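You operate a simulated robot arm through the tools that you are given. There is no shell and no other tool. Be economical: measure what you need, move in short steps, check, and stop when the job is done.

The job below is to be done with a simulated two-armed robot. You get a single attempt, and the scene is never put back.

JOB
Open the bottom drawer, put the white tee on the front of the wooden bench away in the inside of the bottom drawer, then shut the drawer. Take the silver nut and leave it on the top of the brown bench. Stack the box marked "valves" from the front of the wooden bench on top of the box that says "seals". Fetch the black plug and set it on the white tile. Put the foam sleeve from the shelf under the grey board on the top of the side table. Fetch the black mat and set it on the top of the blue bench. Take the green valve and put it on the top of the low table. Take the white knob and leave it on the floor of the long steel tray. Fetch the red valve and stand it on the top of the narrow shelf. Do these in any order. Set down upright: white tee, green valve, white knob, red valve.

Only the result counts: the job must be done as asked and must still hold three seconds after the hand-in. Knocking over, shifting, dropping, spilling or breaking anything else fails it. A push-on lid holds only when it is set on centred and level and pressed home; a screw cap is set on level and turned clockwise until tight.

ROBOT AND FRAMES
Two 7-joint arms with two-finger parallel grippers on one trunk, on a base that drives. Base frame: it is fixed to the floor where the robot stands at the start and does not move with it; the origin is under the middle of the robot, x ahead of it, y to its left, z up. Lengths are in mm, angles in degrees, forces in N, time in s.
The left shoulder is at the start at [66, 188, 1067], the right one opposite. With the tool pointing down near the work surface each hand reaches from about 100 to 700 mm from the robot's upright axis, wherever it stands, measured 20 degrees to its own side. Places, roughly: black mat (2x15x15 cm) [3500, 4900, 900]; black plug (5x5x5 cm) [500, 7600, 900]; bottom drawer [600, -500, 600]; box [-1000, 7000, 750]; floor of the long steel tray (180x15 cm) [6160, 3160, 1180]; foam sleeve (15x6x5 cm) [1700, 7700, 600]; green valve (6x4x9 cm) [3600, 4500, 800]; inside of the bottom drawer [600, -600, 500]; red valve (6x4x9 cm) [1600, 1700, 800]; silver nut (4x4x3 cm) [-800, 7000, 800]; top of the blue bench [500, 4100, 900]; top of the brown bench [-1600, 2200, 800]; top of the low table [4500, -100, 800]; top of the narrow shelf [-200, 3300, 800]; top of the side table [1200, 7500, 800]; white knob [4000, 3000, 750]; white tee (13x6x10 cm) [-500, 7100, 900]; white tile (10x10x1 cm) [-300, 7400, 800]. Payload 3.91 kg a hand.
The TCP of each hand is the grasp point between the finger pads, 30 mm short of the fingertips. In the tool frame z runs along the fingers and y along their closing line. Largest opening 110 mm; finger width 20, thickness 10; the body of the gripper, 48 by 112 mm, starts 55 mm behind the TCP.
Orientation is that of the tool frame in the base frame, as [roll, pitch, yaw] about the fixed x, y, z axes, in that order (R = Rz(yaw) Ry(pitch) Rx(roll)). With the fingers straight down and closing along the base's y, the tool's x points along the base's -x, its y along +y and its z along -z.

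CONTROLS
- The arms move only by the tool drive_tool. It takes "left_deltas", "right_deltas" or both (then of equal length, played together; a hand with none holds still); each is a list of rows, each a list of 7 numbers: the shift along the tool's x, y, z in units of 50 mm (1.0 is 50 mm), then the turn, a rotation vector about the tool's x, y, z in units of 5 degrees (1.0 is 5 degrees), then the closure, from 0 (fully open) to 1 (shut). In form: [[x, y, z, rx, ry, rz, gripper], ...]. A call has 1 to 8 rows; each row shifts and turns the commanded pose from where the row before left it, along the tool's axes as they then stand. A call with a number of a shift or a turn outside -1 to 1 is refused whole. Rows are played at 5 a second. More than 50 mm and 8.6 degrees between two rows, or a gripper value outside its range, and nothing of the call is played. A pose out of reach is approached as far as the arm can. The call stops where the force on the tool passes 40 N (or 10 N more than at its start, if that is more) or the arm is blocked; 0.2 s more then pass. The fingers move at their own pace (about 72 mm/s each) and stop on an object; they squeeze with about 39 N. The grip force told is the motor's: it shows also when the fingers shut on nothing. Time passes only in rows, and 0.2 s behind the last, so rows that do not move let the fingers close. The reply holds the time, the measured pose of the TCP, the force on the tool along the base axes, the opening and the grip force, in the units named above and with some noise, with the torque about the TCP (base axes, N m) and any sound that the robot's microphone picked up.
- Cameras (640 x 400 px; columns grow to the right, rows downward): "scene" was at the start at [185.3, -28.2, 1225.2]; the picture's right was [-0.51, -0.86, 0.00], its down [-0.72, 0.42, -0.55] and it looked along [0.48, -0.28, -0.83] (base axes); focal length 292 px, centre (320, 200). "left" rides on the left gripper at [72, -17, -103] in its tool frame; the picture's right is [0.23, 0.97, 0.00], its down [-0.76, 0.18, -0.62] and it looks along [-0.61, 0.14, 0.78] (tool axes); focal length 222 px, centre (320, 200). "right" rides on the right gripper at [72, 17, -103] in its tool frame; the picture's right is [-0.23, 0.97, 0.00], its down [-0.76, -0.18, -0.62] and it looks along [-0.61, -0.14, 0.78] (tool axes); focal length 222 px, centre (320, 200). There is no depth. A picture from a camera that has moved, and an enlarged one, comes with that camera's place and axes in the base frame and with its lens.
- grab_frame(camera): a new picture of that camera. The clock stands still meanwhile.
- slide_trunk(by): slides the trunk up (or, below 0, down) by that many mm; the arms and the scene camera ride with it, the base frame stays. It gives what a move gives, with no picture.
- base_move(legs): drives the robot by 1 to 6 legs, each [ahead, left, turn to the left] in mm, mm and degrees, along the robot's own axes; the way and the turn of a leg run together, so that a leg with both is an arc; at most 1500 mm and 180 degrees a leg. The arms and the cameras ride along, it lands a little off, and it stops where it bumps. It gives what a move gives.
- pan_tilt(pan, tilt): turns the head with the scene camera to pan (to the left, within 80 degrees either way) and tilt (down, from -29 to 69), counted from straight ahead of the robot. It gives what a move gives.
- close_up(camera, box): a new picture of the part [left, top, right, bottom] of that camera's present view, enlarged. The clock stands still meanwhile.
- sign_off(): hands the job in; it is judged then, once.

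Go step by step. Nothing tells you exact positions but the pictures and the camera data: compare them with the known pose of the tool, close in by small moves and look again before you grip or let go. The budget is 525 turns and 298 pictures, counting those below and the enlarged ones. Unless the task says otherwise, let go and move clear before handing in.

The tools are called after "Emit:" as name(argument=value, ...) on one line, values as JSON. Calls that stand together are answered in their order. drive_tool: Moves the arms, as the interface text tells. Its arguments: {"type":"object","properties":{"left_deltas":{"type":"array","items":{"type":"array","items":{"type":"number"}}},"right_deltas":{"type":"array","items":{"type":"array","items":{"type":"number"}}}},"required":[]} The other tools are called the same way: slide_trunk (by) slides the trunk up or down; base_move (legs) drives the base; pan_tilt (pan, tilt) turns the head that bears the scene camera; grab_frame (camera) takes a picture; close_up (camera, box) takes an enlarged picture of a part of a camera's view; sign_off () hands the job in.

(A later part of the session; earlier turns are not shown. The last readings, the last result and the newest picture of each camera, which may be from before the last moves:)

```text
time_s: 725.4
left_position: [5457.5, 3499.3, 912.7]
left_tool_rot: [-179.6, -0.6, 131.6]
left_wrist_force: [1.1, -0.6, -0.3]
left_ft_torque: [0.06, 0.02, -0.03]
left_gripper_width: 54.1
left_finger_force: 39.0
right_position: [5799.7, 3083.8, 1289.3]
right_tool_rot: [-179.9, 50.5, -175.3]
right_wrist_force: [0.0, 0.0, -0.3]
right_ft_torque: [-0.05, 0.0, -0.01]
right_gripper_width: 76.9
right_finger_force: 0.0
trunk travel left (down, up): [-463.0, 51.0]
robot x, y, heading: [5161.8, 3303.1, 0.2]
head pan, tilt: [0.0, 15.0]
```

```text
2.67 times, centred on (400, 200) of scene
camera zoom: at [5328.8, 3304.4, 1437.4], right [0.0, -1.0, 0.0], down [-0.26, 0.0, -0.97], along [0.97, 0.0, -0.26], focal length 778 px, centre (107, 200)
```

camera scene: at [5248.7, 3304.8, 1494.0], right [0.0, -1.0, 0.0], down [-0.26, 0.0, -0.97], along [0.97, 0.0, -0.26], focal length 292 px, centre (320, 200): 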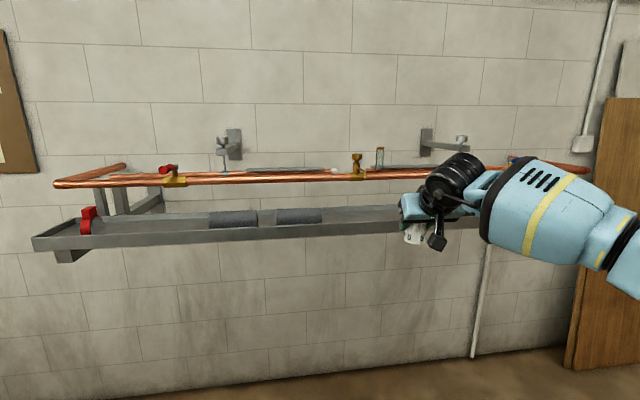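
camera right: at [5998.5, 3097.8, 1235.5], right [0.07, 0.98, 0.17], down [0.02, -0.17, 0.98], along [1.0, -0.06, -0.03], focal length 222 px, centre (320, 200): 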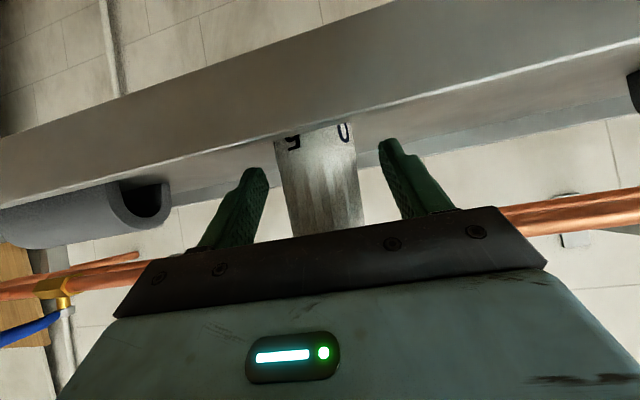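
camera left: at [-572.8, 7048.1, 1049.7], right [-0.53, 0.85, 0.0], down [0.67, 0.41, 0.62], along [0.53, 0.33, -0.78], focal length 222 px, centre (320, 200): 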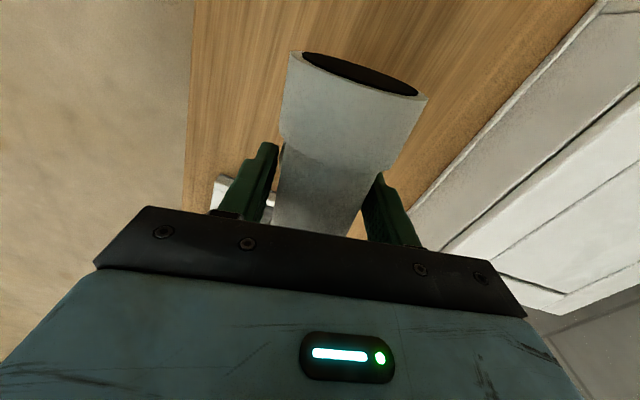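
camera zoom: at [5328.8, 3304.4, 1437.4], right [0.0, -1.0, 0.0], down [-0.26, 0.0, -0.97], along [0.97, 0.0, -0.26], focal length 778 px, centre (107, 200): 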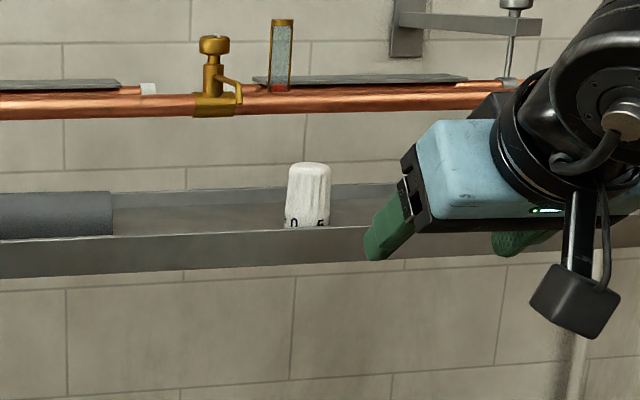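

The white knob is done. Now I lower the right hand and turn it tool-down before going for the green valve.

Emit:
drive_tool(right_deltas=[[0.75, 0, 0.63, 0, 0, 0, 0], [0.75, 0, 0.63, 0, 0, 0, 0], [0.75, 0, 0.63, 0, 0, 0, 0], [0.75, 0, 0.63, 0, 0, 0, 0], [0.75, 0, 0.63, 0, 0, 0, 0], [0.75, 0, 0.63, 0, 0, 0, 0], [0.75, 0, 0.63, 0, 0, 0, 0], [0.3, 0, 0, 0, 1, 0, 0]])

Emit:
drive_tool(right_deltas=[[0.4, 0, 0, 0, 1, 0, 0], [0.4, 0, 0, 0, 1, 0, 0], [0.4, 0, 0, 0, 1, 0, 0], [0.4, 0, 0, 0, 1, 0, 0], [0.4, 0, 0, 0, 1, 0, 0], [0.4, 0, 0, 0, 1, 0, 0], [0.4, 0, 0, 0, 1, 0, 0], [0.4, 0, 0, 0, 1, 0, 0]])

Emit:
base_move(legs=[[0, 0, 90], [1200, 0, 0]])

```text
time_s: 727.2
left_position: [5459.0, 3498.6, 912.0]
left_tool_rot: [-179.5, -0.6, 131.5]
left_wrist_force: [-0.5, 0.2, -1.3]
left_ft_torque: [0.0, -0.04, 0.0]
left_gripper_width: 54.4
left_finger_force: 39.2
right_position: [5794.4, 3082.8, 934.7]
right_tool_rot: [-179.8, 45.6, -175.4]
right_wrist_force: [-0.3, -0.3, -0.7]
right_ft_torque: [0.01, 0.0, 0.01]
right_gripper_width: 110.0
right_finger_force: 0.1
trunk travel left (down, up): [-463.0, 51.0]
robot x, y, heading: [5161.4, 3301.2, 0.2]
head pan, tilt: [0.0, 15.0]
```

```text
time_s: 729.0
left_position: [5457.8, 3500.7, 912.7]
left_tool_rot: [-179.4, -0.6, 131.4]
left_wrist_force: [0.1, -0.3, -1.3]
left_ft_torque: [0.02, 0.01, 0.02]
left_gripper_width: 54.3
left_finger_force: 39.3
right_position: [5655.9, 3071.5, 862.2]
right_tool_rot: [-179.8, 5.5, -175.4]
right_wrist_force: [-0.9, 0.0, 0.9]
right_ft_torque: [0.01, 0.03, 0.01]
right_gripper_width: 110.1
right_finger_force: 0.0
trunk travel left (down, up): [-463.0, 51.0]
robot x, y, heading: [5163.4, 3306.5, 0.1]
head pan, tilt: [0.0, 15.0]
```

```text
time_s: 732.0
left_position: [5146.4, 3660.0, 918.8]
left_tool_rot: [-179.6, 1.0, -167.8]
left_wrist_force: [-0.3, -0.6, -0.3]
left_ft_torque: [-0.01, -0.01, 0.07]
left_gripper_width: 54.4
left_finger_force: 39.5
right_position: [5604.9, 3635.8, 859.0]
right_tool_rot: [180.0, 5.2, -113.5]
right_wrist_force: [0.2, -0.9, -0.2]
right_ft_torque: [0.03, -0.01, -0.04]
right_gripper_width: 109.9
right_finger_force: 0.0
trunk travel left (down, up): [-463.0, 51.0]
robot x, y, heading: [5161.8, 3306.7, 62.4]
head pan, tilt: [0.0, 15.0]
stopped in leg 1: the robot was blocked; the commanded pose is now the measured one
```

Emit:
base_move(legs=[[0, -200, 0], [0, 0, 28], [1400, 0, 0], [300, 190, 0], [800, 0, 0]])

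Emit:
grab_frame(camera="scene")

```text
time_s: 740.8
left_position: [5148.2, 4684.8, 916.5]
left_tool_rot: [-179.7, 0.8, -139.3]
left_wrist_force: [0.3, 0.8, -1.7]
left_ft_torque: [-0.08, 0.02, 0.0]
left_gripper_width: 54.3
left_finger_force: 38.5
right_position: [5566.5, 4880.2, 859.2]
right_tool_rot: [-179.9, 5.3, -85.2]
right_wrist_force: [0.7, 1.8, -0.8]
right_ft_torque: [-0.05, -0.01, 0.0]
right_gripper_width: 110.0
right_finger_force: 0.2
trunk travel left (down, up): [-463.0, 51.0]
robot x, y, heading: [5337.0, 4383.0, 90.4]
head pan, tilt: [0.0, 15.0]
stopped in leg 3: the robot was blocked; the commanded pose is now the measured one
```

```text
98 pictures are left
camera scene: at [5335.5, 4555.4, 1436.5], right [1.0, 0.01, 0.0], down [0.0, -0.26, -0.96], along [-0.01, 0.96, -0.26], focal length 292 px, centre (320, 200)
```

scene: 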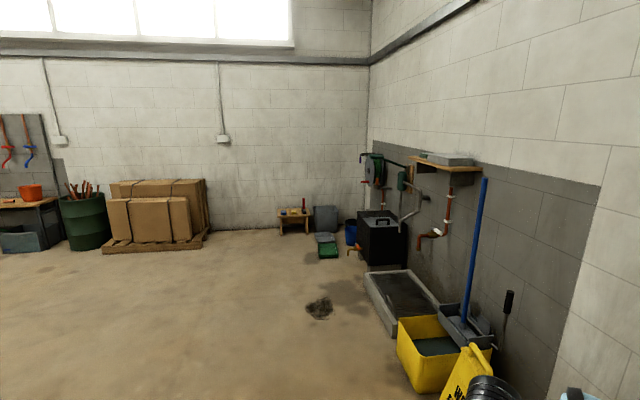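

Emit:
pan_tilt(pan=75, tilt=35)

Emit:
grab_frame(camera="scene")

Emit:
pan_tilt(pan=-20, tilt=50)

Emit:
grab_frame(camera="scene")

```text
time_s: 742.3
left_position: [5148.7, 4680.8, 919.2]
left_tool_rot: [-179.7, 1.0, -139.3]
left_wrist_force: [0.0, -0.7, -1.7]
left_ft_torque: [0.0, 0.0, 0.0]
left_gripper_width: 54.3
left_finger_force: 39.0
right_position: [5566.8, 4876.3, 861.6]
right_tool_rot: [-179.9, 5.5, -85.2]
right_wrist_force: [0.3, -0.3, -1.0]
right_ft_torque: [0.02, 0.0, -0.03]
right_gripper_width: 110.1
right_finger_force: 0.1
trunk travel left (down, up): [-463.0, 51.0]
robot x, y, heading: [5331.6, 4381.4, 90.3]
head pan, tilt: [75.0, 35.0]
```

```text
97 pictures are left
camera scene: at [5251.2, 4477.9, 1405.4], right [0.25, 0.97, 0.0], down [0.56, -0.14, -0.82], along [-0.79, 0.21, -0.57], focal length 292 px, centre (320, 200)
```

scene: 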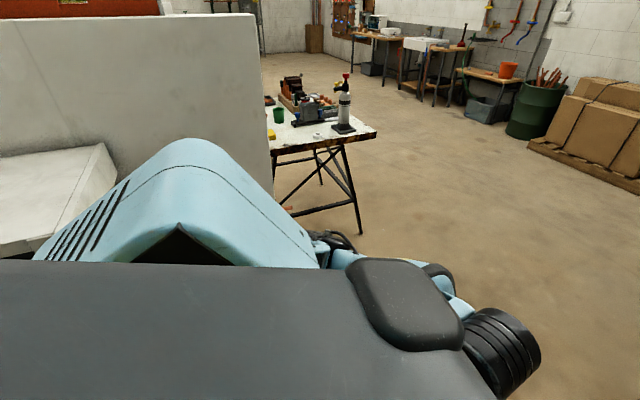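

```text
time_s: 744.0
left_position: [5148.4, 4681.4, 917.8]
left_tool_rot: [-179.7, 0.8, -139.4]
left_wrist_force: [0.7, -0.9, -1.9]
left_ft_torque: [0.01, 0.0, 0.0]
left_gripper_width: 54.3
left_finger_force: 38.9
right_position: [5566.4, 4876.4, 861.7]
right_tool_rot: [-179.9, 5.5, -85.2]
right_wrist_force: [0.5, -0.2, -0.1]
right_ft_torque: [0.01, 0.02, -0.01]
right_gripper_width: 110.1
right_finger_force: 0.1
trunk travel left (down, up): [-463.0, 51.0]
robot x, y, heading: [5338.0, 4384.3, 90.8]
head pan, tilt: [-20.0, 50.0]
```

```text
96 pictures are left
camera scene: at [5362.1, 4528.2, 1383.7], right [0.94, -0.33, 0.0], down [-0.26, -0.72, -0.64], along [0.21, 0.61, -0.77], focal length 292 px, centre (320, 200)
```

scene: 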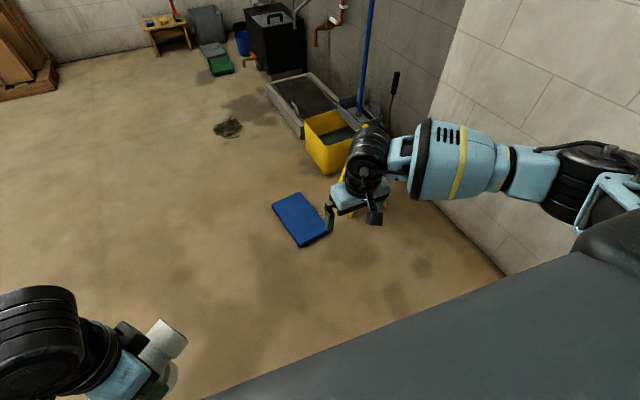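

Emit:
base_move(legs=[[-60, 0, 0], [0, 180, 0], [500, 0, 0]])

```text
time_s: 749.3
left_position: [4967.0, 5118.1, 917.7]
left_tool_rot: [-179.7, 1.0, -139.5]
left_wrist_force: [-0.8, 0.6, -2.0]
left_ft_torque: [-0.02, -0.01, -0.03]
left_gripper_width: 54.3
left_finger_force: 38.5
right_position: [5385.7, 5313.9, 860.8]
right_tool_rot: [-179.9, 5.5, -85.3]
right_wrist_force: [-0.4, -0.4, -0.9]
right_ft_torque: [-0.04, 0.02, 0.0]
right_gripper_width: 109.9
right_finger_force: 0.1
trunk travel left (down, up): [-463.0, 51.0]
robot x, y, heading: [5156.2, 4821.5, 90.3]
head pan, tilt: [-20.0, 50.0]
```

Emit:
base_move(legs=[[950, 20, 0], [0, 0, 89.7], [1260, 0, 0], [1260, 0, 0], [0, 0, 90]])

Emit:
pan_tilt(pan=10, tilt=28)

Emit:
grab_frame(camera="scene")

```text
time_s: 773.9
left_position: [2792.4, 5481.7, 918.2]
left_tool_rot: [-179.7, 0.9, 40.2]
left_wrist_force: [-0.1, 0.3, -1.7]
left_ft_torque: [-0.03, -0.01, -0.01]
left_gripper_width: 54.3
left_finger_force: 39.3
right_position: [2372.4, 5286.6, 861.4]
right_tool_rot: [-179.9, 5.5, 94.3]
right_wrist_force: [0.0, 0.5, 0.3]
right_ft_torque: [0.02, 0.01, 0.0]
right_gripper_width: 109.8
right_finger_force: 0.2
trunk travel left (down, up): [-463.0, 51.0]
robot x, y, heading: [2604.9, 5781.1, -90.0]
head pan, tilt: [-20.0, 50.0]
```

```text
time_s: 774.8
left_position: [2791.5, 5479.9, 917.7]
left_tool_rot: [-179.7, 0.9, 40.2]
left_wrist_force: [-0.2, -1.3, -1.4]
left_ft_torque: [-0.03, 0.0, 0.02]
left_gripper_width: 54.4
left_finger_force: 38.9
right_position: [2372.3, 5288.2, 861.9]
right_tool_rot: [-179.9, 5.5, 94.4]
right_wrist_force: [-0.1, 0.9, -0.1]
right_ft_torque: [-0.01, 0.02, -0.05]
right_gripper_width: 110.0
right_finger_force: 0.0
trunk travel left (down, up): [-463.0, 51.0]
robot x, y, heading: [2605.0, 5779.4, -90.2]
head pan, tilt: [10.0, 28.0]
```

```text
95 pictures are left
camera scene: at [2621.7, 5617.4, 1416.3], right [-0.98, -0.17, 0.0], down [-0.08, 0.46, -0.88], along [0.15, -0.87, -0.47], focal length 292 px, centre (320, 200)
```

scene: 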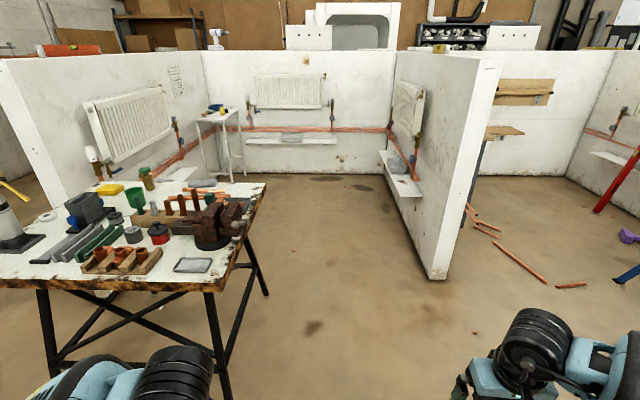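

Emit:
slide_trunk(by=48)

Emit:
base_move(legs=[[1450, 0, 0], [0, 190, 0], [520, 0, 0], [0, 620, 0], [0, 0, 120], [0, 0, 63]])

Emit:
pan_tilt(pan=-5, tilt=35)

Emit:
grab_frame(camera="scene")

```text
time_s: 775.7
left_position: [2792.1, 5479.8, 965.6]
left_tool_rot: [-179.6, 0.8, 40.1]
left_wrist_force: [-0.6, 0.0, -0.7]
left_ft_torque: [0.06, 0.0, 0.01]
left_gripper_width: 54.1
left_finger_force: 39.4
right_position: [2372.7, 5287.6, 908.1]
right_tool_rot: [-179.9, 5.3, 94.3]
right_wrist_force: [0.0, 0.8, -0.5]
right_ft_torque: [0.0, -0.01, 0.0]
right_gripper_width: 109.9
right_finger_force: 0.0
trunk travel left (down, up): [-511.0, 3.0]
robot x, y, heading: [2608.3, 5778.0, -90.0]
head pan, tilt: [10.0, 28.0]
```

```text
time_s: 800.7
left_position: [3217.8, 4107.6, 965.2]
left_tool_rot: [-179.7, 0.9, -137.7]
left_wrist_force: [-0.4, 0.5, -1.4]
left_ft_torque: [-0.05, -0.02, -0.02]
left_gripper_width: 54.2
left_finger_force: 38.7
right_position: [3631.1, 4315.6, 909.8]
right_tool_rot: [180.0, 5.5, -83.7]
right_wrist_force: [0.5, 0.5, 0.8]
right_ft_torque: [0.0, 0.03, 0.0]
right_gripper_width: 110.3
right_finger_force: 0.1
trunk travel left (down, up): [-511.0, 3.0]
robot x, y, heading: [3414.7, 3815.0, 92.0]
head pan, tilt: [10.0, 28.0]
```

```text
time_s: 801.5
left_position: [3219.6, 4107.6, 965.5]
left_tool_rot: [-179.7, 0.9, -137.8]
left_wrist_force: [0.2, -0.7, -0.5]
left_ft_torque: [0.01, -0.01, -0.02]
left_gripper_width: 54.3
left_finger_force: 39.0
right_position: [3631.3, 4316.1, 909.4]
right_tool_rot: [-179.9, 5.5, -83.5]
right_wrist_force: [-0.3, -0.1, -0.9]
right_ft_torque: [0.01, 0.01, -0.03]
right_gripper_width: 110.0
right_finger_force: 0.0
trunk travel left (down, up): [-511.0, 3.0]
robot x, y, heading: [3416.2, 3814.6, 92.1]
head pan, tilt: [-5.0, 35.0]
```

```text
94 pictures are left
camera scene: at [3418.9, 3916.1, 1459.3], right [1.0, -0.05, 0.0], down [-0.03, -0.57, -0.82], along [0.04, 0.82, -0.57], focal length 292 px, centre (320, 200)
```

scene: 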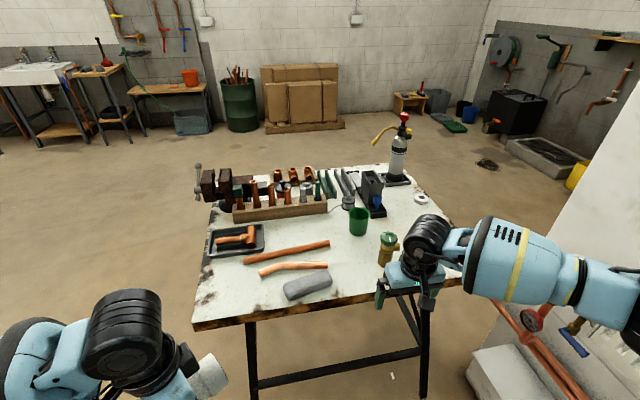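

The green valve is at about [3646, 4513], base z≈803, outlet toward +x. I'll twist the right tool so that it closes mostly along y, then move in.

Emit:
drive_tool(right_deltas=[[0, 0, 0, 0, 1.0, 0, 0], [0, 0, 0, 0, 0, -1, 0], [0, 0, 0, 0, 0, -1, 0], [0, 0, 0, 0, 0, -1, 0], [0, 0, 0, 0, 0, -1, 0], [0, 0, 0, 0, 0, -1, 0], [0, 0, 0, 0, 0, -1, 0], [0, 0, 0, 0, 0, -1, 0]])

Emit:
drive_tool(right_deltas=[[0, 0, 0, 0, 0, -1, 0], [0, 0, 0, 0, 0, -1, 0], [0, 0, 0, 0, 0, -1, 0]])

Emit:
close_up(camera="scene", box=[310, 190, 470, 300])

```text
time_s: 803.3
left_position: [3218.6, 4107.5, 966.0]
left_tool_rot: [-179.8, 0.9, -137.8]
left_wrist_force: [0.5, 0.9, -1.8]
left_ft_torque: [-0.01, 0.0, -0.02]
left_gripper_width: 54.3
left_finger_force: 39.2
right_position: [3630.1, 4315.4, 909.9]
right_tool_rot: [-179.6, 0.5, -48.6]
right_wrist_force: [0.3, 0.3, -0.3]
right_ft_torque: [0.03, 0.03, 0.01]
right_gripper_width: 109.8
right_finger_force: 0.1
trunk travel left (down, up): [-511.0, 3.0]
robot x, y, heading: [3412.5, 3814.6, 92.3]
head pan, tilt: [-5.0, 35.0]
```

```text
time_s: 804.1
left_position: [3218.6, 4107.1, 966.6]
left_tool_rot: [-179.7, 1.0, -137.8]
left_wrist_force: [0.5, 0.4, -1.0]
left_ft_torque: [0.0, -0.02, 0.02]
left_gripper_width: 54.2
left_finger_force: 38.9
right_position: [3631.9, 4315.5, 910.1]
right_tool_rot: [-179.6, 0.4, -46.1]
right_wrist_force: [0.2, 0.0, 0.6]
right_ft_torque: [0.01, 0.01, 0.02]
right_gripper_width: 110.0
right_finger_force: 0.0
right hand out of reach, approached as far as the arm can: row 2, 3
trunk travel left (down, up): [-511.0, 3.0]
robot x, y, heading: [3410.7, 3816.5, 92.0]
head pan, tilt: [-5.0, 35.0]
```

```text
3.64 times, centred on (390, 245) of scene
camera zoom: at [3418.8, 3916.1, 1459.2], right [1.0, -0.05, 0.0], down [-0.03, -0.57, -0.82], along [0.04, 0.82, -0.57], focal length 1061 px, centre (66, 36)
```

zoom: 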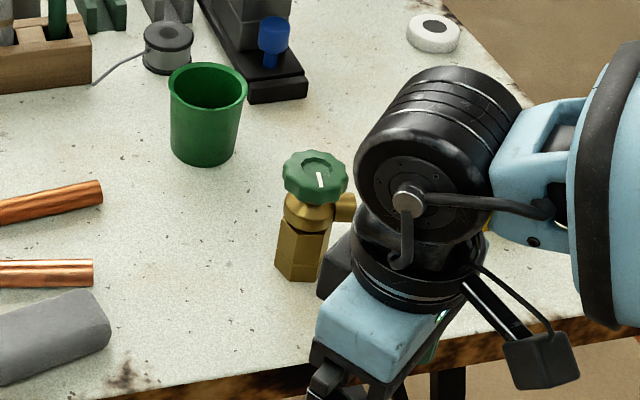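

Emit:
base_move(legs=[[0, 0, 12], [129, -161, 0]])

Emit:
grab_frame(camera="right")

Emit:
grab_frame(camera="scene")

```text
time_s: 806.9
left_position: [3286.6, 4223.9, 967.1]
left_tool_rot: [-179.7, 0.9, -125.8]
left_wrist_force: [1.0, -0.3, -0.2]
left_ft_torque: [-0.02, 0.02, 0.0]
left_gripper_width: 54.2
left_finger_force: 39.0
right_position: [3647.1, 4512.9, 909.9]
right_tool_rot: [-179.6, 0.3, -34.0]
right_wrist_force: [0.1, 0.1, -0.6]
right_ft_torque: [0.0, 0.01, 0.01]
right_gripper_width: 110.0
right_finger_force: 0.1
trunk travel left (down, up): [-511.0, 3.0]
robot x, y, heading: [3542.6, 3977.2, 104.1]
head pan, tilt: [-5.0, 35.0]
```

```text
92 pictures are left
camera right: at [3695.6, 4457.4, 1012.0], right [-0.73, -0.68, -0.01], down [-0.53, 0.57, 0.63], along [-0.42, 0.46, -0.78], focal length 222 px, centre (320, 200)
```

right: 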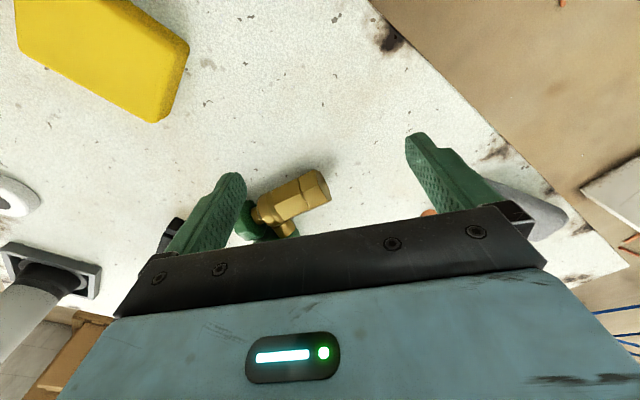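

```text
91 pictures are left
camera scene: at [3522.3, 4078.6, 1459.2], right [0.99, 0.16, 0.0], down [0.09, -0.57, -0.82], along [-0.13, 0.81, -0.57], focal length 292 px, centre (320, 200)
```

scene: 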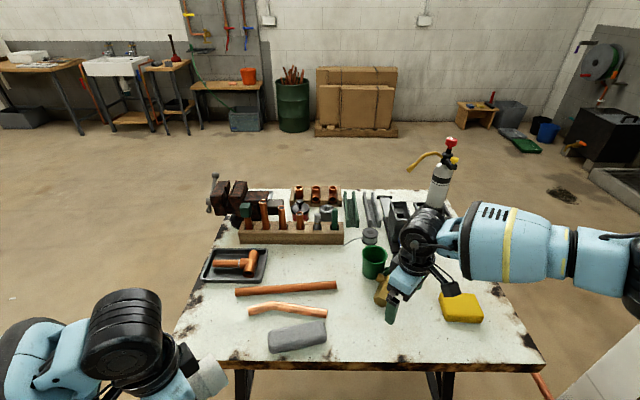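

I came in too low: the fingers tipped the valve. Looking closely at how it lies.

Emit:
close_up(camera="scene", box=[340, 230, 500, 330])

Emit:
close_up(camera="right", box=[180, 130, 420, 260])

```text
4.00 times, centred on (420, 280) of scene
camera zoom: at [3522.3, 4078.6, 1459.2], right [0.99, 0.16, 0.0], down [0.09, -0.57, -0.82], along [-0.13, 0.81, -0.57], focal length 1167 px, centre (-80, -120)
```

zoom: 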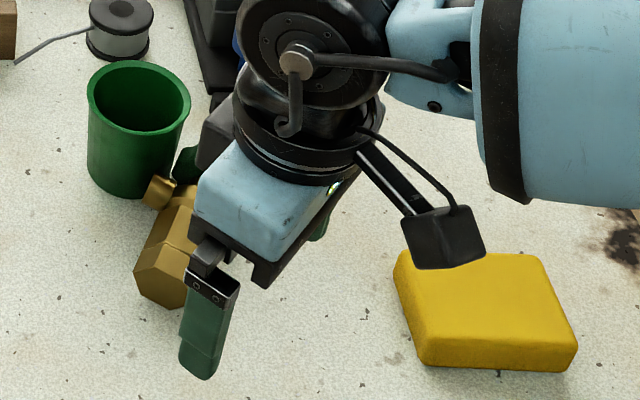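

```text
2.67 times, centred on (300, 195) of right
camera zoom: at [3695.6, 4457.4, 1012.0], right [-0.73, -0.68, -0.01], down [-0.53, 0.57, 0.63], along [-0.42, 0.46, -0.78], focal length 592 px, centre (373, 213)
```

zoom: 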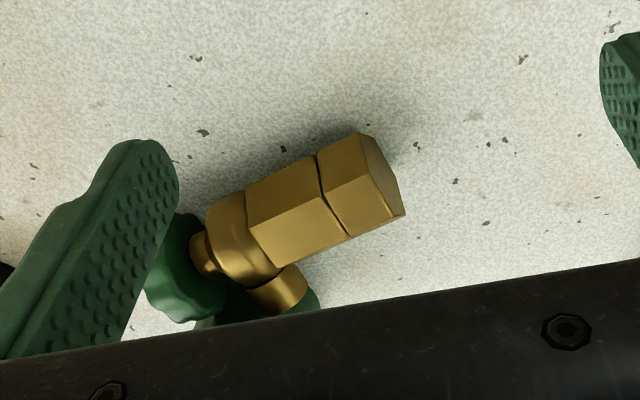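

The valve lies on its side, wheel pointing away (+y), close to the cup; nothing else seems moved. I'll raise the hand, square up and look again to regrasp it.

Emit:
drive_tool(right_deltas=[[0, 0, -0.5, 0, 0, 0, 0], [0, 0, -0.5, 0, 0, 0, 0]])

Emit:
base_move(legs=[[-150, 0, 0], [0, 0, -24]])

Emit:
drive_tool(right_deltas=[[0, 0, 0, 0, 0, 1, 0], [0, 0, 0, 0, 0, 1, 0], [0, 0, 0, 0, 0, 1, 0], [0, 0, 0, 0, 0, 1, 0], [0, 0, 0, 0, 0, 1, 0], [0, 0, 0, 0, 0, 1, 0], [0, 0, 0, 0, 0, 1, 0], [0, 0, 0, 0, 0, 1, 0]])

Emit:
grab_frame(camera="scene")

```text
time_s: 807.5
left_position: [3286.9, 4224.4, 965.6]
left_tool_rot: [-179.8, 1.0, -125.8]
left_wrist_force: [0.2, -0.3, -0.8]
left_ft_torque: [0.02, 0.0, 0.03]
left_gripper_width: 54.2
left_finger_force: 38.6
right_position: [3646.9, 4510.7, 959.1]
right_tool_rot: [-179.7, 0.2, -34.1]
right_wrist_force: [0.6, -0.2, -0.5]
right_ft_torque: [0.02, 0.02, 0.02]
right_gripper_width: 109.6
right_finger_force: 0.0
trunk travel left (down, up): [-511.0, 3.0]
robot x, y, heading: [3540.4, 3981.0, 104.0]
head pan, tilt: [-5.0, 35.0]
```

```text
time_s: 810.1
left_position: [3444.8, 4159.1, 966.6]
left_tool_rot: [-179.6, 0.9, -149.8]
left_wrist_force: [-0.3, -0.2, -1.9]
left_ft_torque: [0.01, 0.02, -0.04]
left_gripper_width: 54.3
left_finger_force: 39.3
right_position: [3890.7, 4276.8, 959.6]
right_tool_rot: [-179.6, 0.2, -58.1]
right_wrist_force: [-0.4, -0.3, 0.5]
right_ft_torque: [0.03, -0.01, 0.02]
right_gripper_width: 110.0
right_finger_force: 0.2
trunk travel left (down, up): [-511.0, 3.0]
robot x, y, heading: [3578.9, 3831.9, 80.0]
head pan, tilt: [-5.0, 35.0]
```

```text
time_s: 811.9
left_position: [3438.7, 4156.4, 957.4]
left_tool_rot: [-178.8, 0.6, -149.8]
left_wrist_force: [0.6, -0.2, -1.2]
left_ft_torque: [0.0, -0.02, -0.02]
left_gripper_width: 54.3
left_finger_force: 39.2
right_position: [3881.5, 4271.2, 949.2]
right_tool_rot: [-179.5, -0.5, -97.9]
right_wrist_force: [-0.3, -0.5, -0.3]
right_ft_torque: [0.0, 0.02, 0.03]
right_gripper_width: 110.1
right_finger_force: 0.1
trunk travel left (down, up): [-511.0, 3.0]
robot x, y, heading: [3576.0, 3836.1, 79.6]
head pan, tilt: [-5.0, 35.0]
```

```text
88 pictures are left
camera scene: at [3592.5, 3932.5, 1456.5], right [0.97, -0.26, 0.01], down [-0.14, -0.55, -0.82], along [0.22, 0.79, -0.57], focal length 292 px, centre (320, 200)
```

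scene: 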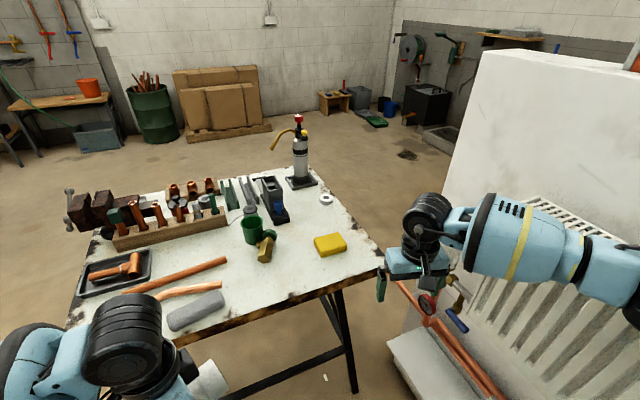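

Emit:
close_up(camera="scene", box=[200, 190, 360, 290])

```text
4.00 times, centred on (280, 240) of scene
camera zoom: at [3592.5, 3932.5, 1456.5], right [0.97, -0.26, 0.01], down [-0.14, -0.55, -0.82], along [0.22, 0.79, -0.57], focal length 1167 px, centre (480, 40)
```

zoom: 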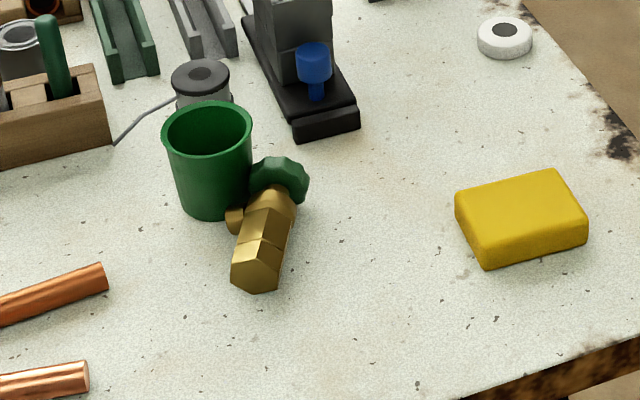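

The valve lies with its base at about [3598, 4566] and wheel at [3627, 4650], leaning against the cup. I'll move left so that the right hand can take it by the base end, clear of the cup.

Emit:
base_move(legs=[[0, 328, 0], [141, 0, 0]])

Emit:
drive_tool(right_deltas=[[-0.8, 0, 0, 0, 0, 1, 0.3], [-0.8, 0, 0, 0, 0, 1, 0.3], [-0.8, 0, 0, 0, 0, 0.2, 0.3]])

Emit:
grab_frame(camera="right")

```text
time_s: 816.3
left_position: [3148.8, 4356.0, 965.6]
left_tool_rot: [-179.6, 0.9, -149.8]
left_wrist_force: [0.4, 0.5, -0.8]
left_ft_torque: [-0.02, 0.03, -0.01]
left_gripper_width: 54.4
left_finger_force: 38.9
right_position: [3595.1, 4472.2, 960.8]
right_tool_rot: [-180.0, 0.4, -98.1]
right_wrist_force: [0.2, -0.2, -1.0]
right_ft_torque: [-0.01, -0.01, 0.0]
right_gripper_width: 110.1
right_finger_force: 0.0
trunk travel left (down, up): [-511.0, 3.0]
robot x, y, heading: [3279.3, 4028.5, 80.0]
head pan, tilt: [-5.0, 35.0]
```

```text
time_s: 817.1
left_position: [3147.8, 4356.0, 965.9]
left_tool_rot: [-179.7, 0.8, -149.8]
left_wrist_force: [-0.5, 0.0, -0.2]
left_ft_torque: [0.0, 0.0, 0.01]
left_gripper_width: 54.1
left_finger_force: 38.9
right_position: [3621.3, 4591.0, 961.3]
right_tool_rot: [-180.0, 0.5, -109.1]
right_wrist_force: [0.8, -0.3, 0.1]
right_ft_torque: [-0.01, -0.01, -0.03]
right_gripper_width: 77.0
right_finger_force: 0.1
trunk travel left (down, up): [-511.0, 3.0]
robot x, y, heading: [3281.2, 4027.7, 80.0]
head pan, tilt: [-5.0, 35.0]
```

```text
86 pictures are left
camera right: at [3579.4, 4526.3, 1063.1], right [-0.85, 0.53, 0.0], down [0.41, 0.66, 0.63], along [0.33, 0.53, -0.78], focal length 222 px, centre (320, 200)
```

right: 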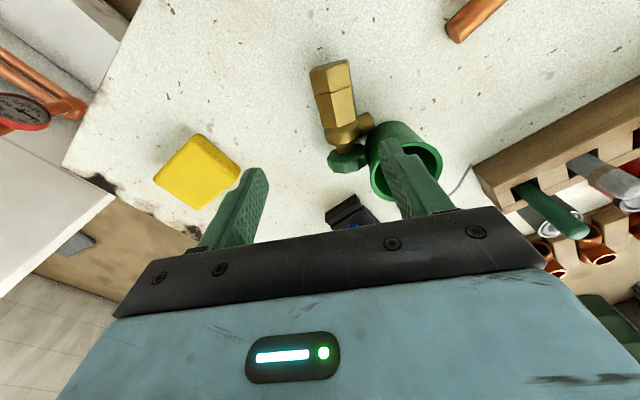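

Emit:
drive_tool(right_deltas=[[0.28, 0.36, 0, 0, 0, 0, 0.42], [0, 0, 0.6, 0, 0, 0, 0.42], [0, 0, 0.6, 0, 0, 0, 0.42], [0, 0, 0.6, 0, 0, 0, 0.42]])

Emit:
grab_frame(camera="right")

```text
time_s: 818.1
left_position: [3148.2, 4356.6, 966.2]
left_tool_rot: [-179.8, 0.8, -149.9]
left_wrist_force: [0.4, 0.0, -0.6]
left_ft_torque: [-0.03, -0.03, 0.02]
left_gripper_width: 54.4
left_finger_force: 38.9
right_position: [3601.4, 4583.3, 870.9]
right_tool_rot: [-180.0, 0.5, -109.2]
right_wrist_force: [-0.1, -0.3, 0.5]
right_ft_torque: [-0.02, -0.02, 0.0]
right_gripper_width: 63.5
right_finger_force: 0.1
trunk travel left (down, up): [-511.0, 3.0]
robot x, y, heading: [3277.7, 4030.8, 80.2]
head pan, tilt: [-5.0, 35.0]
```

```text
85 pictures are left
camera right: at [3559.2, 4518.8, 972.7], right [-0.85, 0.53, 0.0], down [0.42, 0.66, 0.63], along [0.33, 0.53, -0.78], focal length 222 px, centre (320, 200)
```

right: 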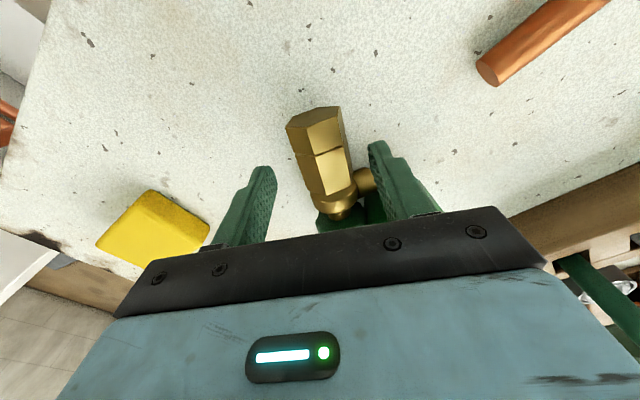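

Emit:
drive_tool(right_deltas=[[0, 0.06, 0.4, 0, 0, 0, 0.42], [0, 0, 0.24, 0, 0, 0, 0.42]])

Emit:
grab_frame(camera="right")

```text
time_s: 818.7
left_position: [3149.7, 4356.4, 965.8]
left_tool_rot: [-179.8, 0.9, -149.8]
left_wrist_force: [-0.5, 0.2, -1.7]
left_ft_torque: [0.04, -0.01, 0.01]
left_gripper_width: 54.3
left_finger_force: 39.3
right_position: [3598.3, 4583.6, 838.5]
right_tool_rot: [180.0, 0.6, -109.1]
right_wrist_force: [0.2, -0.6, -1.2]
right_ft_torque: [0.02, -0.01, 0.0]
right_gripper_width: 63.6
right_finger_force: 0.1
trunk travel left (down, up): [-511.0, 3.0]
robot x, y, heading: [3280.0, 4027.4, 80.2]
head pan, tilt: [-5.0, 35.0]
```

```text
84 pictures are left
camera right: at [3556.9, 4519.7, 940.9], right [-0.85, 0.53, 0.0], down [0.42, 0.66, 0.63], along [0.33, 0.53, -0.78], focal length 222 px, centre (320, 200)
```

right: 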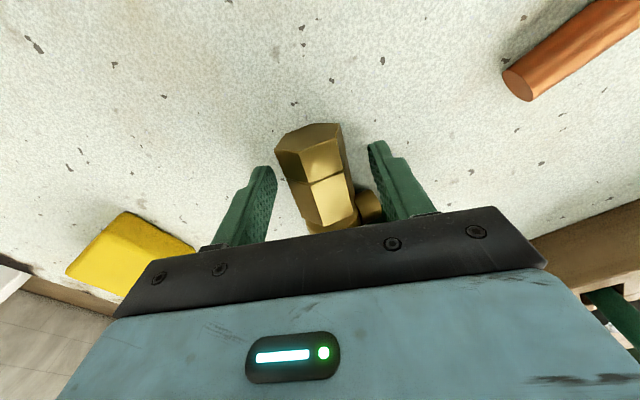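

Emit:
drive_tool(right_deltas=[[0, 0, 0, 0, 0, 0, 0.6], [0, 0, 0, 0, 0, 0, 1], [0, 0, 0, 0, 0, 0, 1], [0, 0, 0, 0, 0, 0, 1], [0.2, 0, -0.5, 0, 0, 0, 1], [0.4, 0, -0.2, 0, 0, 0, 1]])

Emit:
grab_frame(camera="right")

Emit:
close_up(camera="scene", box=[280, 200, 480, 325])

```text
time_s: 820.1
left_position: [3148.1, 4356.3, 965.1]
left_tool_rot: [-179.7, 1.0, -149.8]
left_wrist_force: [-0.5, 0.9, -0.9]
left_ft_torque: [0.03, 0.02, -0.01]
left_gripper_width: 54.2
left_finger_force: 38.7
right_position: [3589.6, 4554.6, 873.7]
right_tool_rot: [179.9, 0.5, -109.1]
right_wrist_force: [-0.6, 0.2, -5.4]
right_ft_torque: [-0.09, 0.02, -0.03]
right_gripper_width: 35.7
right_finger_force: 38.6
trunk travel left (down, up): [-511.0, 3.0]
robot x, y, heading: [3277.2, 4026.4, 80.1]
head pan, tilt: [-5.0, 35.0]
```

```text
83 pictures are left
camera right: at [3547.2, 4490.9, 975.5], right [-0.85, 0.53, 0.0], down [0.42, 0.66, 0.63], along [0.34, 0.53, -0.78], focal length 222 px, centre (320, 200)
```

right: 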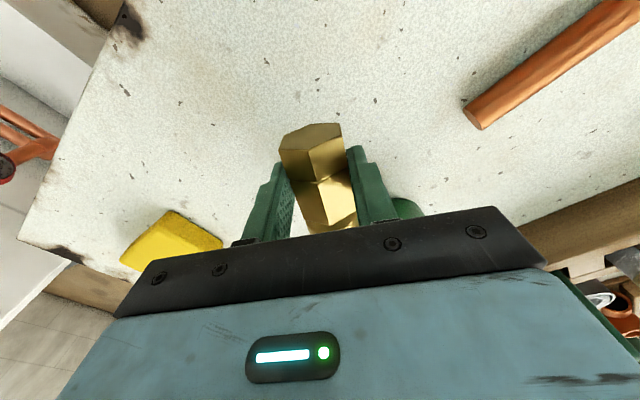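

```text
3.20 times, centred on (380, 262) of scene
camera zoom: at [3304.8, 4127.0, 1459.2], right [0.97, -0.26, 0.0], down [-0.15, -0.55, -0.82], along [0.21, 0.79, -0.57], focal length 933 px, centre (128, 0)
```

zoom: 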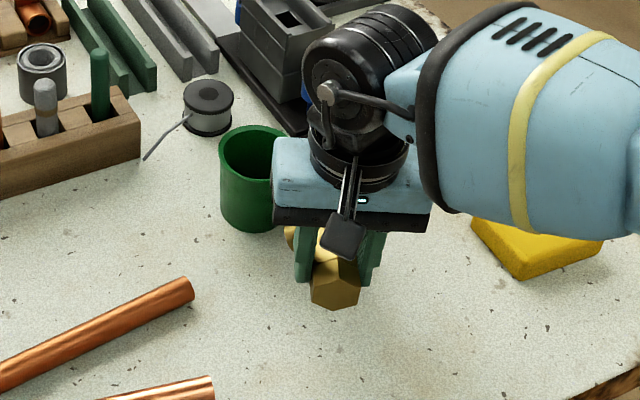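

The valve is lifted, still lying horizontally. I'll set it down on a free spot nearer the edge, so that I can regrip it better and also check the cup.

Emit:
drive_tool(right_deltas=[[0.6, 0, 0, 0, 0, 0, 1], [0.6, 0, 0, 0, 0, 0, 1], [0, 0, 0.4, 0, 0, 0, 1], [0, 0, 0.2, 0, 0, 0, 1], [0, 0, 0.1, 0, 0, 0, 1]])

Emit:
drive_tool(right_deltas=[[0, 0, 0, 0, 0, 0, 0.6], [0, 0, 0, 0, 0, 0, 0.3], [0, 0, -0.5, 0, 0, 0, 0.1], [0, 0, -0.7, 0, 0, 0, 0], [0, 0, -0.8, 0, 0, 0, 0]])

Emit:
grab_frame(camera="right")

Emit:
close_up(camera="scene", box=[280, 200, 480, 325])

```text
time_s: 821.3
left_position: [3146.9, 4353.8, 968.8]
left_tool_rot: [-179.8, 1.1, -149.8]
left_wrist_force: [-0.2, -0.6, 0.8]
left_ft_torque: [0.03, 0.02, -0.01]
left_gripper_width: 54.1
left_finger_force: 38.7
right_position: [3568.4, 4499.7, 842.6]
right_tool_rot: [179.8, 1.0, -109.1]
right_wrist_force: [-6.2, 1.3, 6.3]
right_ft_torque: [0.13, 0.73, -0.04]
right_gripper_width: 35.4
right_finger_force: 39.4
trunk travel left (down, up): [-511.0, 3.0]
robot x, y, heading: [3281.0, 4031.2, 80.2]
head pan, tilt: [-5.0, 35.0]
```

```text
time_s: 822.5
left_position: [3148.8, 4355.9, 965.9]
left_tool_rot: [-179.7, 0.8, -149.8]
left_wrist_force: [0.1, -0.5, -1.4]
left_ft_torque: [0.01, 0.0, -0.01]
left_gripper_width: 54.2
left_finger_force: 39.0
right_position: [3568.6, 4498.4, 937.0]
right_tool_rot: [180.0, 0.6, -109.1]
right_wrist_force: [-0.2, 0.9, -0.8]
right_ft_torque: [0.03, 0.0, 0.0]
right_gripper_width: 109.9
right_finger_force: 0.0
trunk travel left (down, up): [-511.0, 3.0]
robot x, y, heading: [3278.2, 4031.1, 79.9]
head pan, tilt: [-5.0, 35.0]
```

```text
81 pictures are left
camera right: at [3526.8, 4434.3, 1040.0], right [-0.85, 0.53, 0.0], down [0.42, 0.66, 0.63], along [0.34, 0.53, -0.78], focal length 222 px, centre (320, 200)
```

right: 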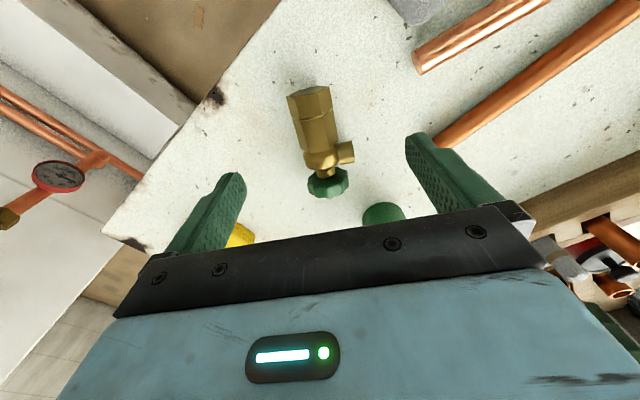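

```text
3.20 times, centred on (380, 262) of scene
camera zoom: at [3304.5, 4126.8, 1459.3], right [0.97, -0.26, 0.0], down [-0.15, -0.55, -0.82], along [0.21, 0.79, -0.57], focal length 933 px, centre (128, 0)
```

zoom: 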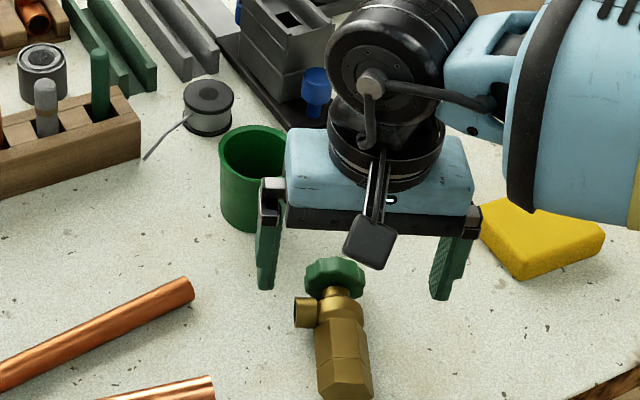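

The valve lies free. The cup seems to have been nudged about 20 mm by the falling valve (now ≈[3566, 4665], before ≈[3586, 4660]); I'll put it back with the gripper.

Emit:
drive_tool(right_deltas=[[-0.6, 0.22, -0.2, 0, 0, 0, 0], [-0.6, 0.23, -0.2, 0, 0, 0, 0], [-0.65, 0.23, 0, 0, 0, 0, 0], [-0.65, 0.23, 0, 0, 0, 0, 0], [-0.63, 0.23, 0, 0, 0, 0, 0]])

Emit:
grab_frame(camera="right")

```text
time_s: 823.7
left_position: [3149.0, 4355.3, 966.6]
left_tool_rot: [-179.7, 0.9, -149.8]
left_wrist_force: [0.4, 0.9, -1.4]
left_ft_torque: [0.0, 0.01, -0.06]
left_gripper_width: 53.9
left_finger_force: 39.4
right_position: [3566.1, 4623.1, 960.4]
right_tool_rot: [180.0, 0.5, -109.0]
right_wrist_force: [-0.7, -0.9, 0.7]
right_ft_torque: [0.03, 0.02, -0.01]
right_gripper_width: 110.1
right_finger_force: 0.1
right hand out of reach, approached as far as the arm can: row 4, 5
trunk travel left (down, up): [-511.0, 3.0]
robot x, y, heading: [3281.7, 4029.2, 80.1]
head pan, tilt: [-5.0, 35.0]
```

```text
79 pictures are left
camera right: at [3524.1, 4559.6, 1062.6], right [-0.85, 0.53, 0.0], down [0.42, 0.66, 0.63], along [0.33, 0.53, -0.78], focal length 222 px, centre (320, 200)
```

right: 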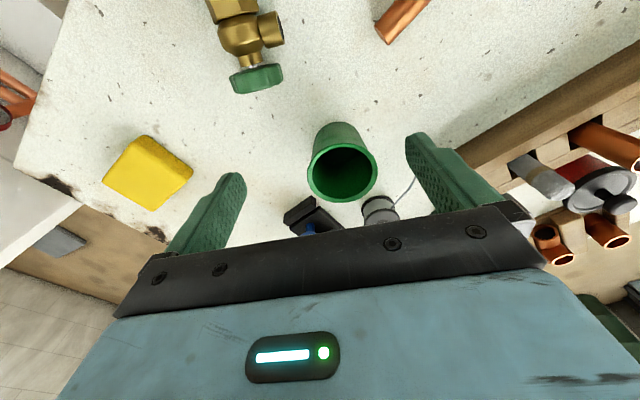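

Emit:
base_move(legs=[[38, 0, 0]])

Emit:
drive_tool(right_deltas=[[0, 0.15, 0.4, 0, 0, 0, 0], [0, 0, 0.6, 0, 0, 0, 0], [0, 0, 0.6, 0, 0, 0, 0]])

Emit:
grab_frame(camera="right")

```text
time_s: 824.5
left_position: [3155.0, 4391.2, 965.9]
left_tool_rot: [-179.6, 1.0, -149.8]
left_wrist_force: [0.5, -0.6, -0.9]
left_ft_torque: [-0.03, 0.01, -0.01]
left_gripper_width: 54.4
left_finger_force: 39.3
right_position: [3572.0, 4660.4, 961.5]
right_tool_rot: [179.9, 0.6, -109.1]
right_wrist_force: [-0.6, -0.3, -0.2]
right_ft_torque: [-0.04, -0.02, -0.03]
right_gripper_width: 110.3
right_finger_force: 0.2
trunk travel left (down, up): [-511.0, 3.0]
robot x, y, heading: [3284.0, 4072.5, 80.1]
head pan, tilt: [-5.0, 35.0]
```

```text
time_s: 825.3
left_position: [3156.0, 4392.3, 965.5]
left_tool_rot: [-179.6, 0.8, -149.7]
left_wrist_force: [0.0, 0.8, -0.8]
left_ft_torque: [0.01, 0.02, 0.01]
left_gripper_width: 54.0
left_finger_force: 38.9
right_position: [3565.8, 4639.0, 881.2]
right_tool_rot: [179.9, 0.5, -109.1]
right_wrist_force: [0.5, 0.6, -0.5]
right_ft_torque: [-0.01, 0.04, 0.0]
right_gripper_width: 110.2
right_finger_force: 0.1
right hand out of reach, approached as far as the arm can: row 1, 2, 3
trunk travel left (down, up): [-511.0, 3.0]
robot x, y, heading: [3284.4, 4067.0, 79.9]
head pan, tilt: [-5.0, 35.0]
```

```text
78 pictures are left
camera right: at [3523.1, 4575.9, 982.9], right [-0.85, 0.53, 0.0], down [0.42, 0.66, 0.63], along [0.33, 0.53, -0.78], focal length 222 px, centre (320, 200)
```

right: 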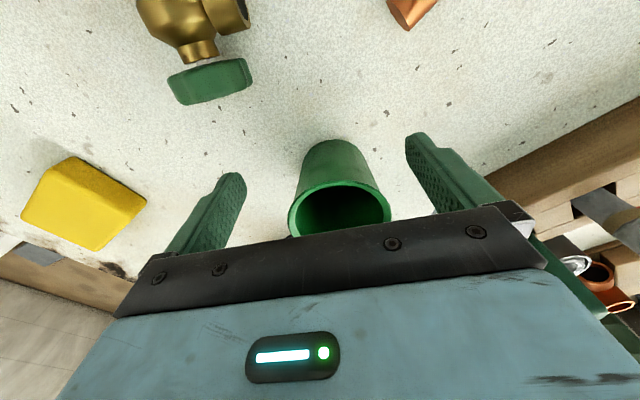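

Emit:
base_move(legs=[[24, 0, 0]])

Emit:
drive_tool(right_deltas=[[0, 0, 0, 0, 0, 0, 0.1], [0, 0, 0, 0, 0, 0, 0.2], [0, 0, 0, 0, 0, 0, 0.25]])

Emit:
grab_frame(camera="right")

```text
time_s: 826.1
left_position: [3160.7, 4403.1, 966.4]
left_tool_rot: [-179.7, 0.9, -149.6]
left_wrist_force: [0.3, -0.1, -1.4]
left_ft_torque: [0.02, 0.01, 0.01]
left_gripper_width: 54.1
left_finger_force: 39.1
right_position: [3568.9, 4651.5, 880.2]
right_tool_rot: [-179.9, 0.4, -109.0]
right_wrist_force: [0.3, -0.2, -0.9]
right_ft_torque: [-0.01, -0.01, -0.02]
right_gripper_width: 109.8
right_finger_force: 0.0
trunk travel left (down, up): [-511.0, 3.0]
robot x, y, heading: [3289.9, 4077.1, 80.0]
head pan, tilt: [-5.0, 35.0]
```

```text
time_s: 827.0
left_position: [3160.4, 4401.4, 966.3]
left_tool_rot: [-179.7, 0.9, -149.7]
left_wrist_force: [-0.5, 0.3, -1.4]
left_ft_torque: [-0.02, 0.03, 0.0]
left_gripper_width: 54.4
left_finger_force: 39.0
right_position: [3568.6, 4650.0, 880.7]
right_tool_rot: [179.9, 0.5, -109.1]
right_wrist_force: [0.6, -0.2, -0.1]
right_ft_torque: [0.05, -0.06, 0.0]
right_gripper_width: 82.4
right_finger_force: 0.1
trunk travel left (down, up): [-511.0, 3.0]
robot x, y, heading: [3290.5, 4073.4, 80.2]
head pan, tilt: [-5.0, 35.0]
```

```text
77 pictures are left
camera right: at [3526.5, 4585.9, 983.6], right [-0.85, 0.53, 0.0], down [0.41, 0.66, 0.63], along [0.33, 0.53, -0.78], focal length 222 px, centre (320, 200)
```

right: 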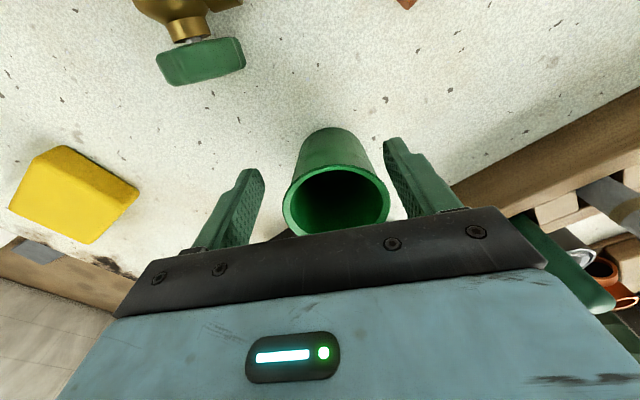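

Pushing the cup gently back along +x with the finger.

Emit:
drive_tool(right_deltas=[[0, -0.15, 0, 0, 0, 0, 0.25], [0, -0.15, 0, 0, 0, 0, 0.25], [0, -0.14, 0, 0, 0, 0, 0.25]])

Emit:
grab_frame(camera="right")

```text
time_s: 827.8
left_position: [3161.0, 4402.4, 966.1]
left_tool_rot: [-179.8, 0.9, -149.7]
left_wrist_force: [0.2, -0.2, -0.9]
left_ft_torque: [-0.03, 0.02, -0.03]
left_gripper_width: 54.2
left_finger_force: 38.5
right_position: [3589.1, 4643.4, 880.6]
right_tool_rot: [-179.9, 0.5, -108.9]
right_wrist_force: [-0.2, -1.3, 0.4]
right_ft_torque: [0.0, 0.01, 0.0]
right_gripper_width: 82.3
right_finger_force: 0.1
trunk travel left (down, up): [-511.0, 3.0]
robot x, y, heading: [3293.1, 4074.1, 80.2]
head pan, tilt: [-5.0, 35.0]
```

```text
76 pictures are left
camera right: at [3548.1, 4578.8, 983.3], right [-0.85, 0.53, 0.0], down [0.42, 0.66, 0.63], along [0.33, 0.53, -0.78], focal length 222 px, centre (320, 200)
```

right: 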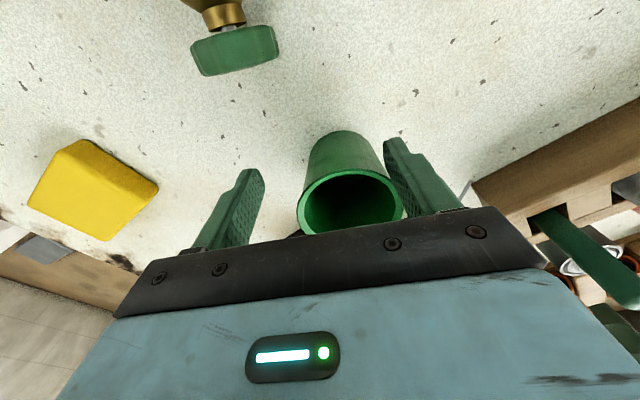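

Emit:
drive_tool(right_deltas=[[0, -0.08, 0, 0, 0, 0, 0.25], [0, -0.08, 0, 0, 0, 0, 0.25], [0, 0.12, 0, 0, 0, 0, 0.2], [0, 0, -0.6, 0, 0, 0, 0.1], [0, 0, -0.8, 0, 0, 0, 0]])

Emit:
grab_frame(camera="right")

```text
time_s: 829.0
left_position: [3159.7, 4401.6, 967.0]
left_tool_rot: [-179.7, 1.0, -149.7]
left_wrist_force: [-0.7, -0.1, -0.4]
left_ft_torque: [0.03, 0.05, 0.01]
left_gripper_width: 53.9
left_finger_force: 38.6
right_position: [3589.4, 4640.5, 952.8]
right_tool_rot: [179.9, 0.5, -108.9]
right_wrist_force: [-1.0, 0.2, 0.5]
right_ft_torque: [-0.02, 0.01, 0.01]
right_gripper_width: 110.0
right_finger_force: 0.0
trunk travel left (down, up): [-511.0, 3.0]
robot x, y, heading: [3290.7, 4072.8, 80.2]
head pan, tilt: [-5.0, 35.0]
```

```text
75 pictures are left
camera right: at [3547.9, 4577.1, 1054.6], right [-0.85, 0.53, 0.0], down [0.41, 0.66, 0.63], along [0.33, 0.54, -0.78], focal length 222 px, centre (320, 200)
```

right: 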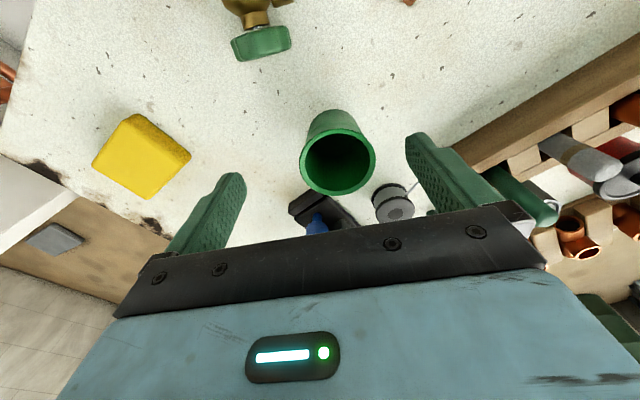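

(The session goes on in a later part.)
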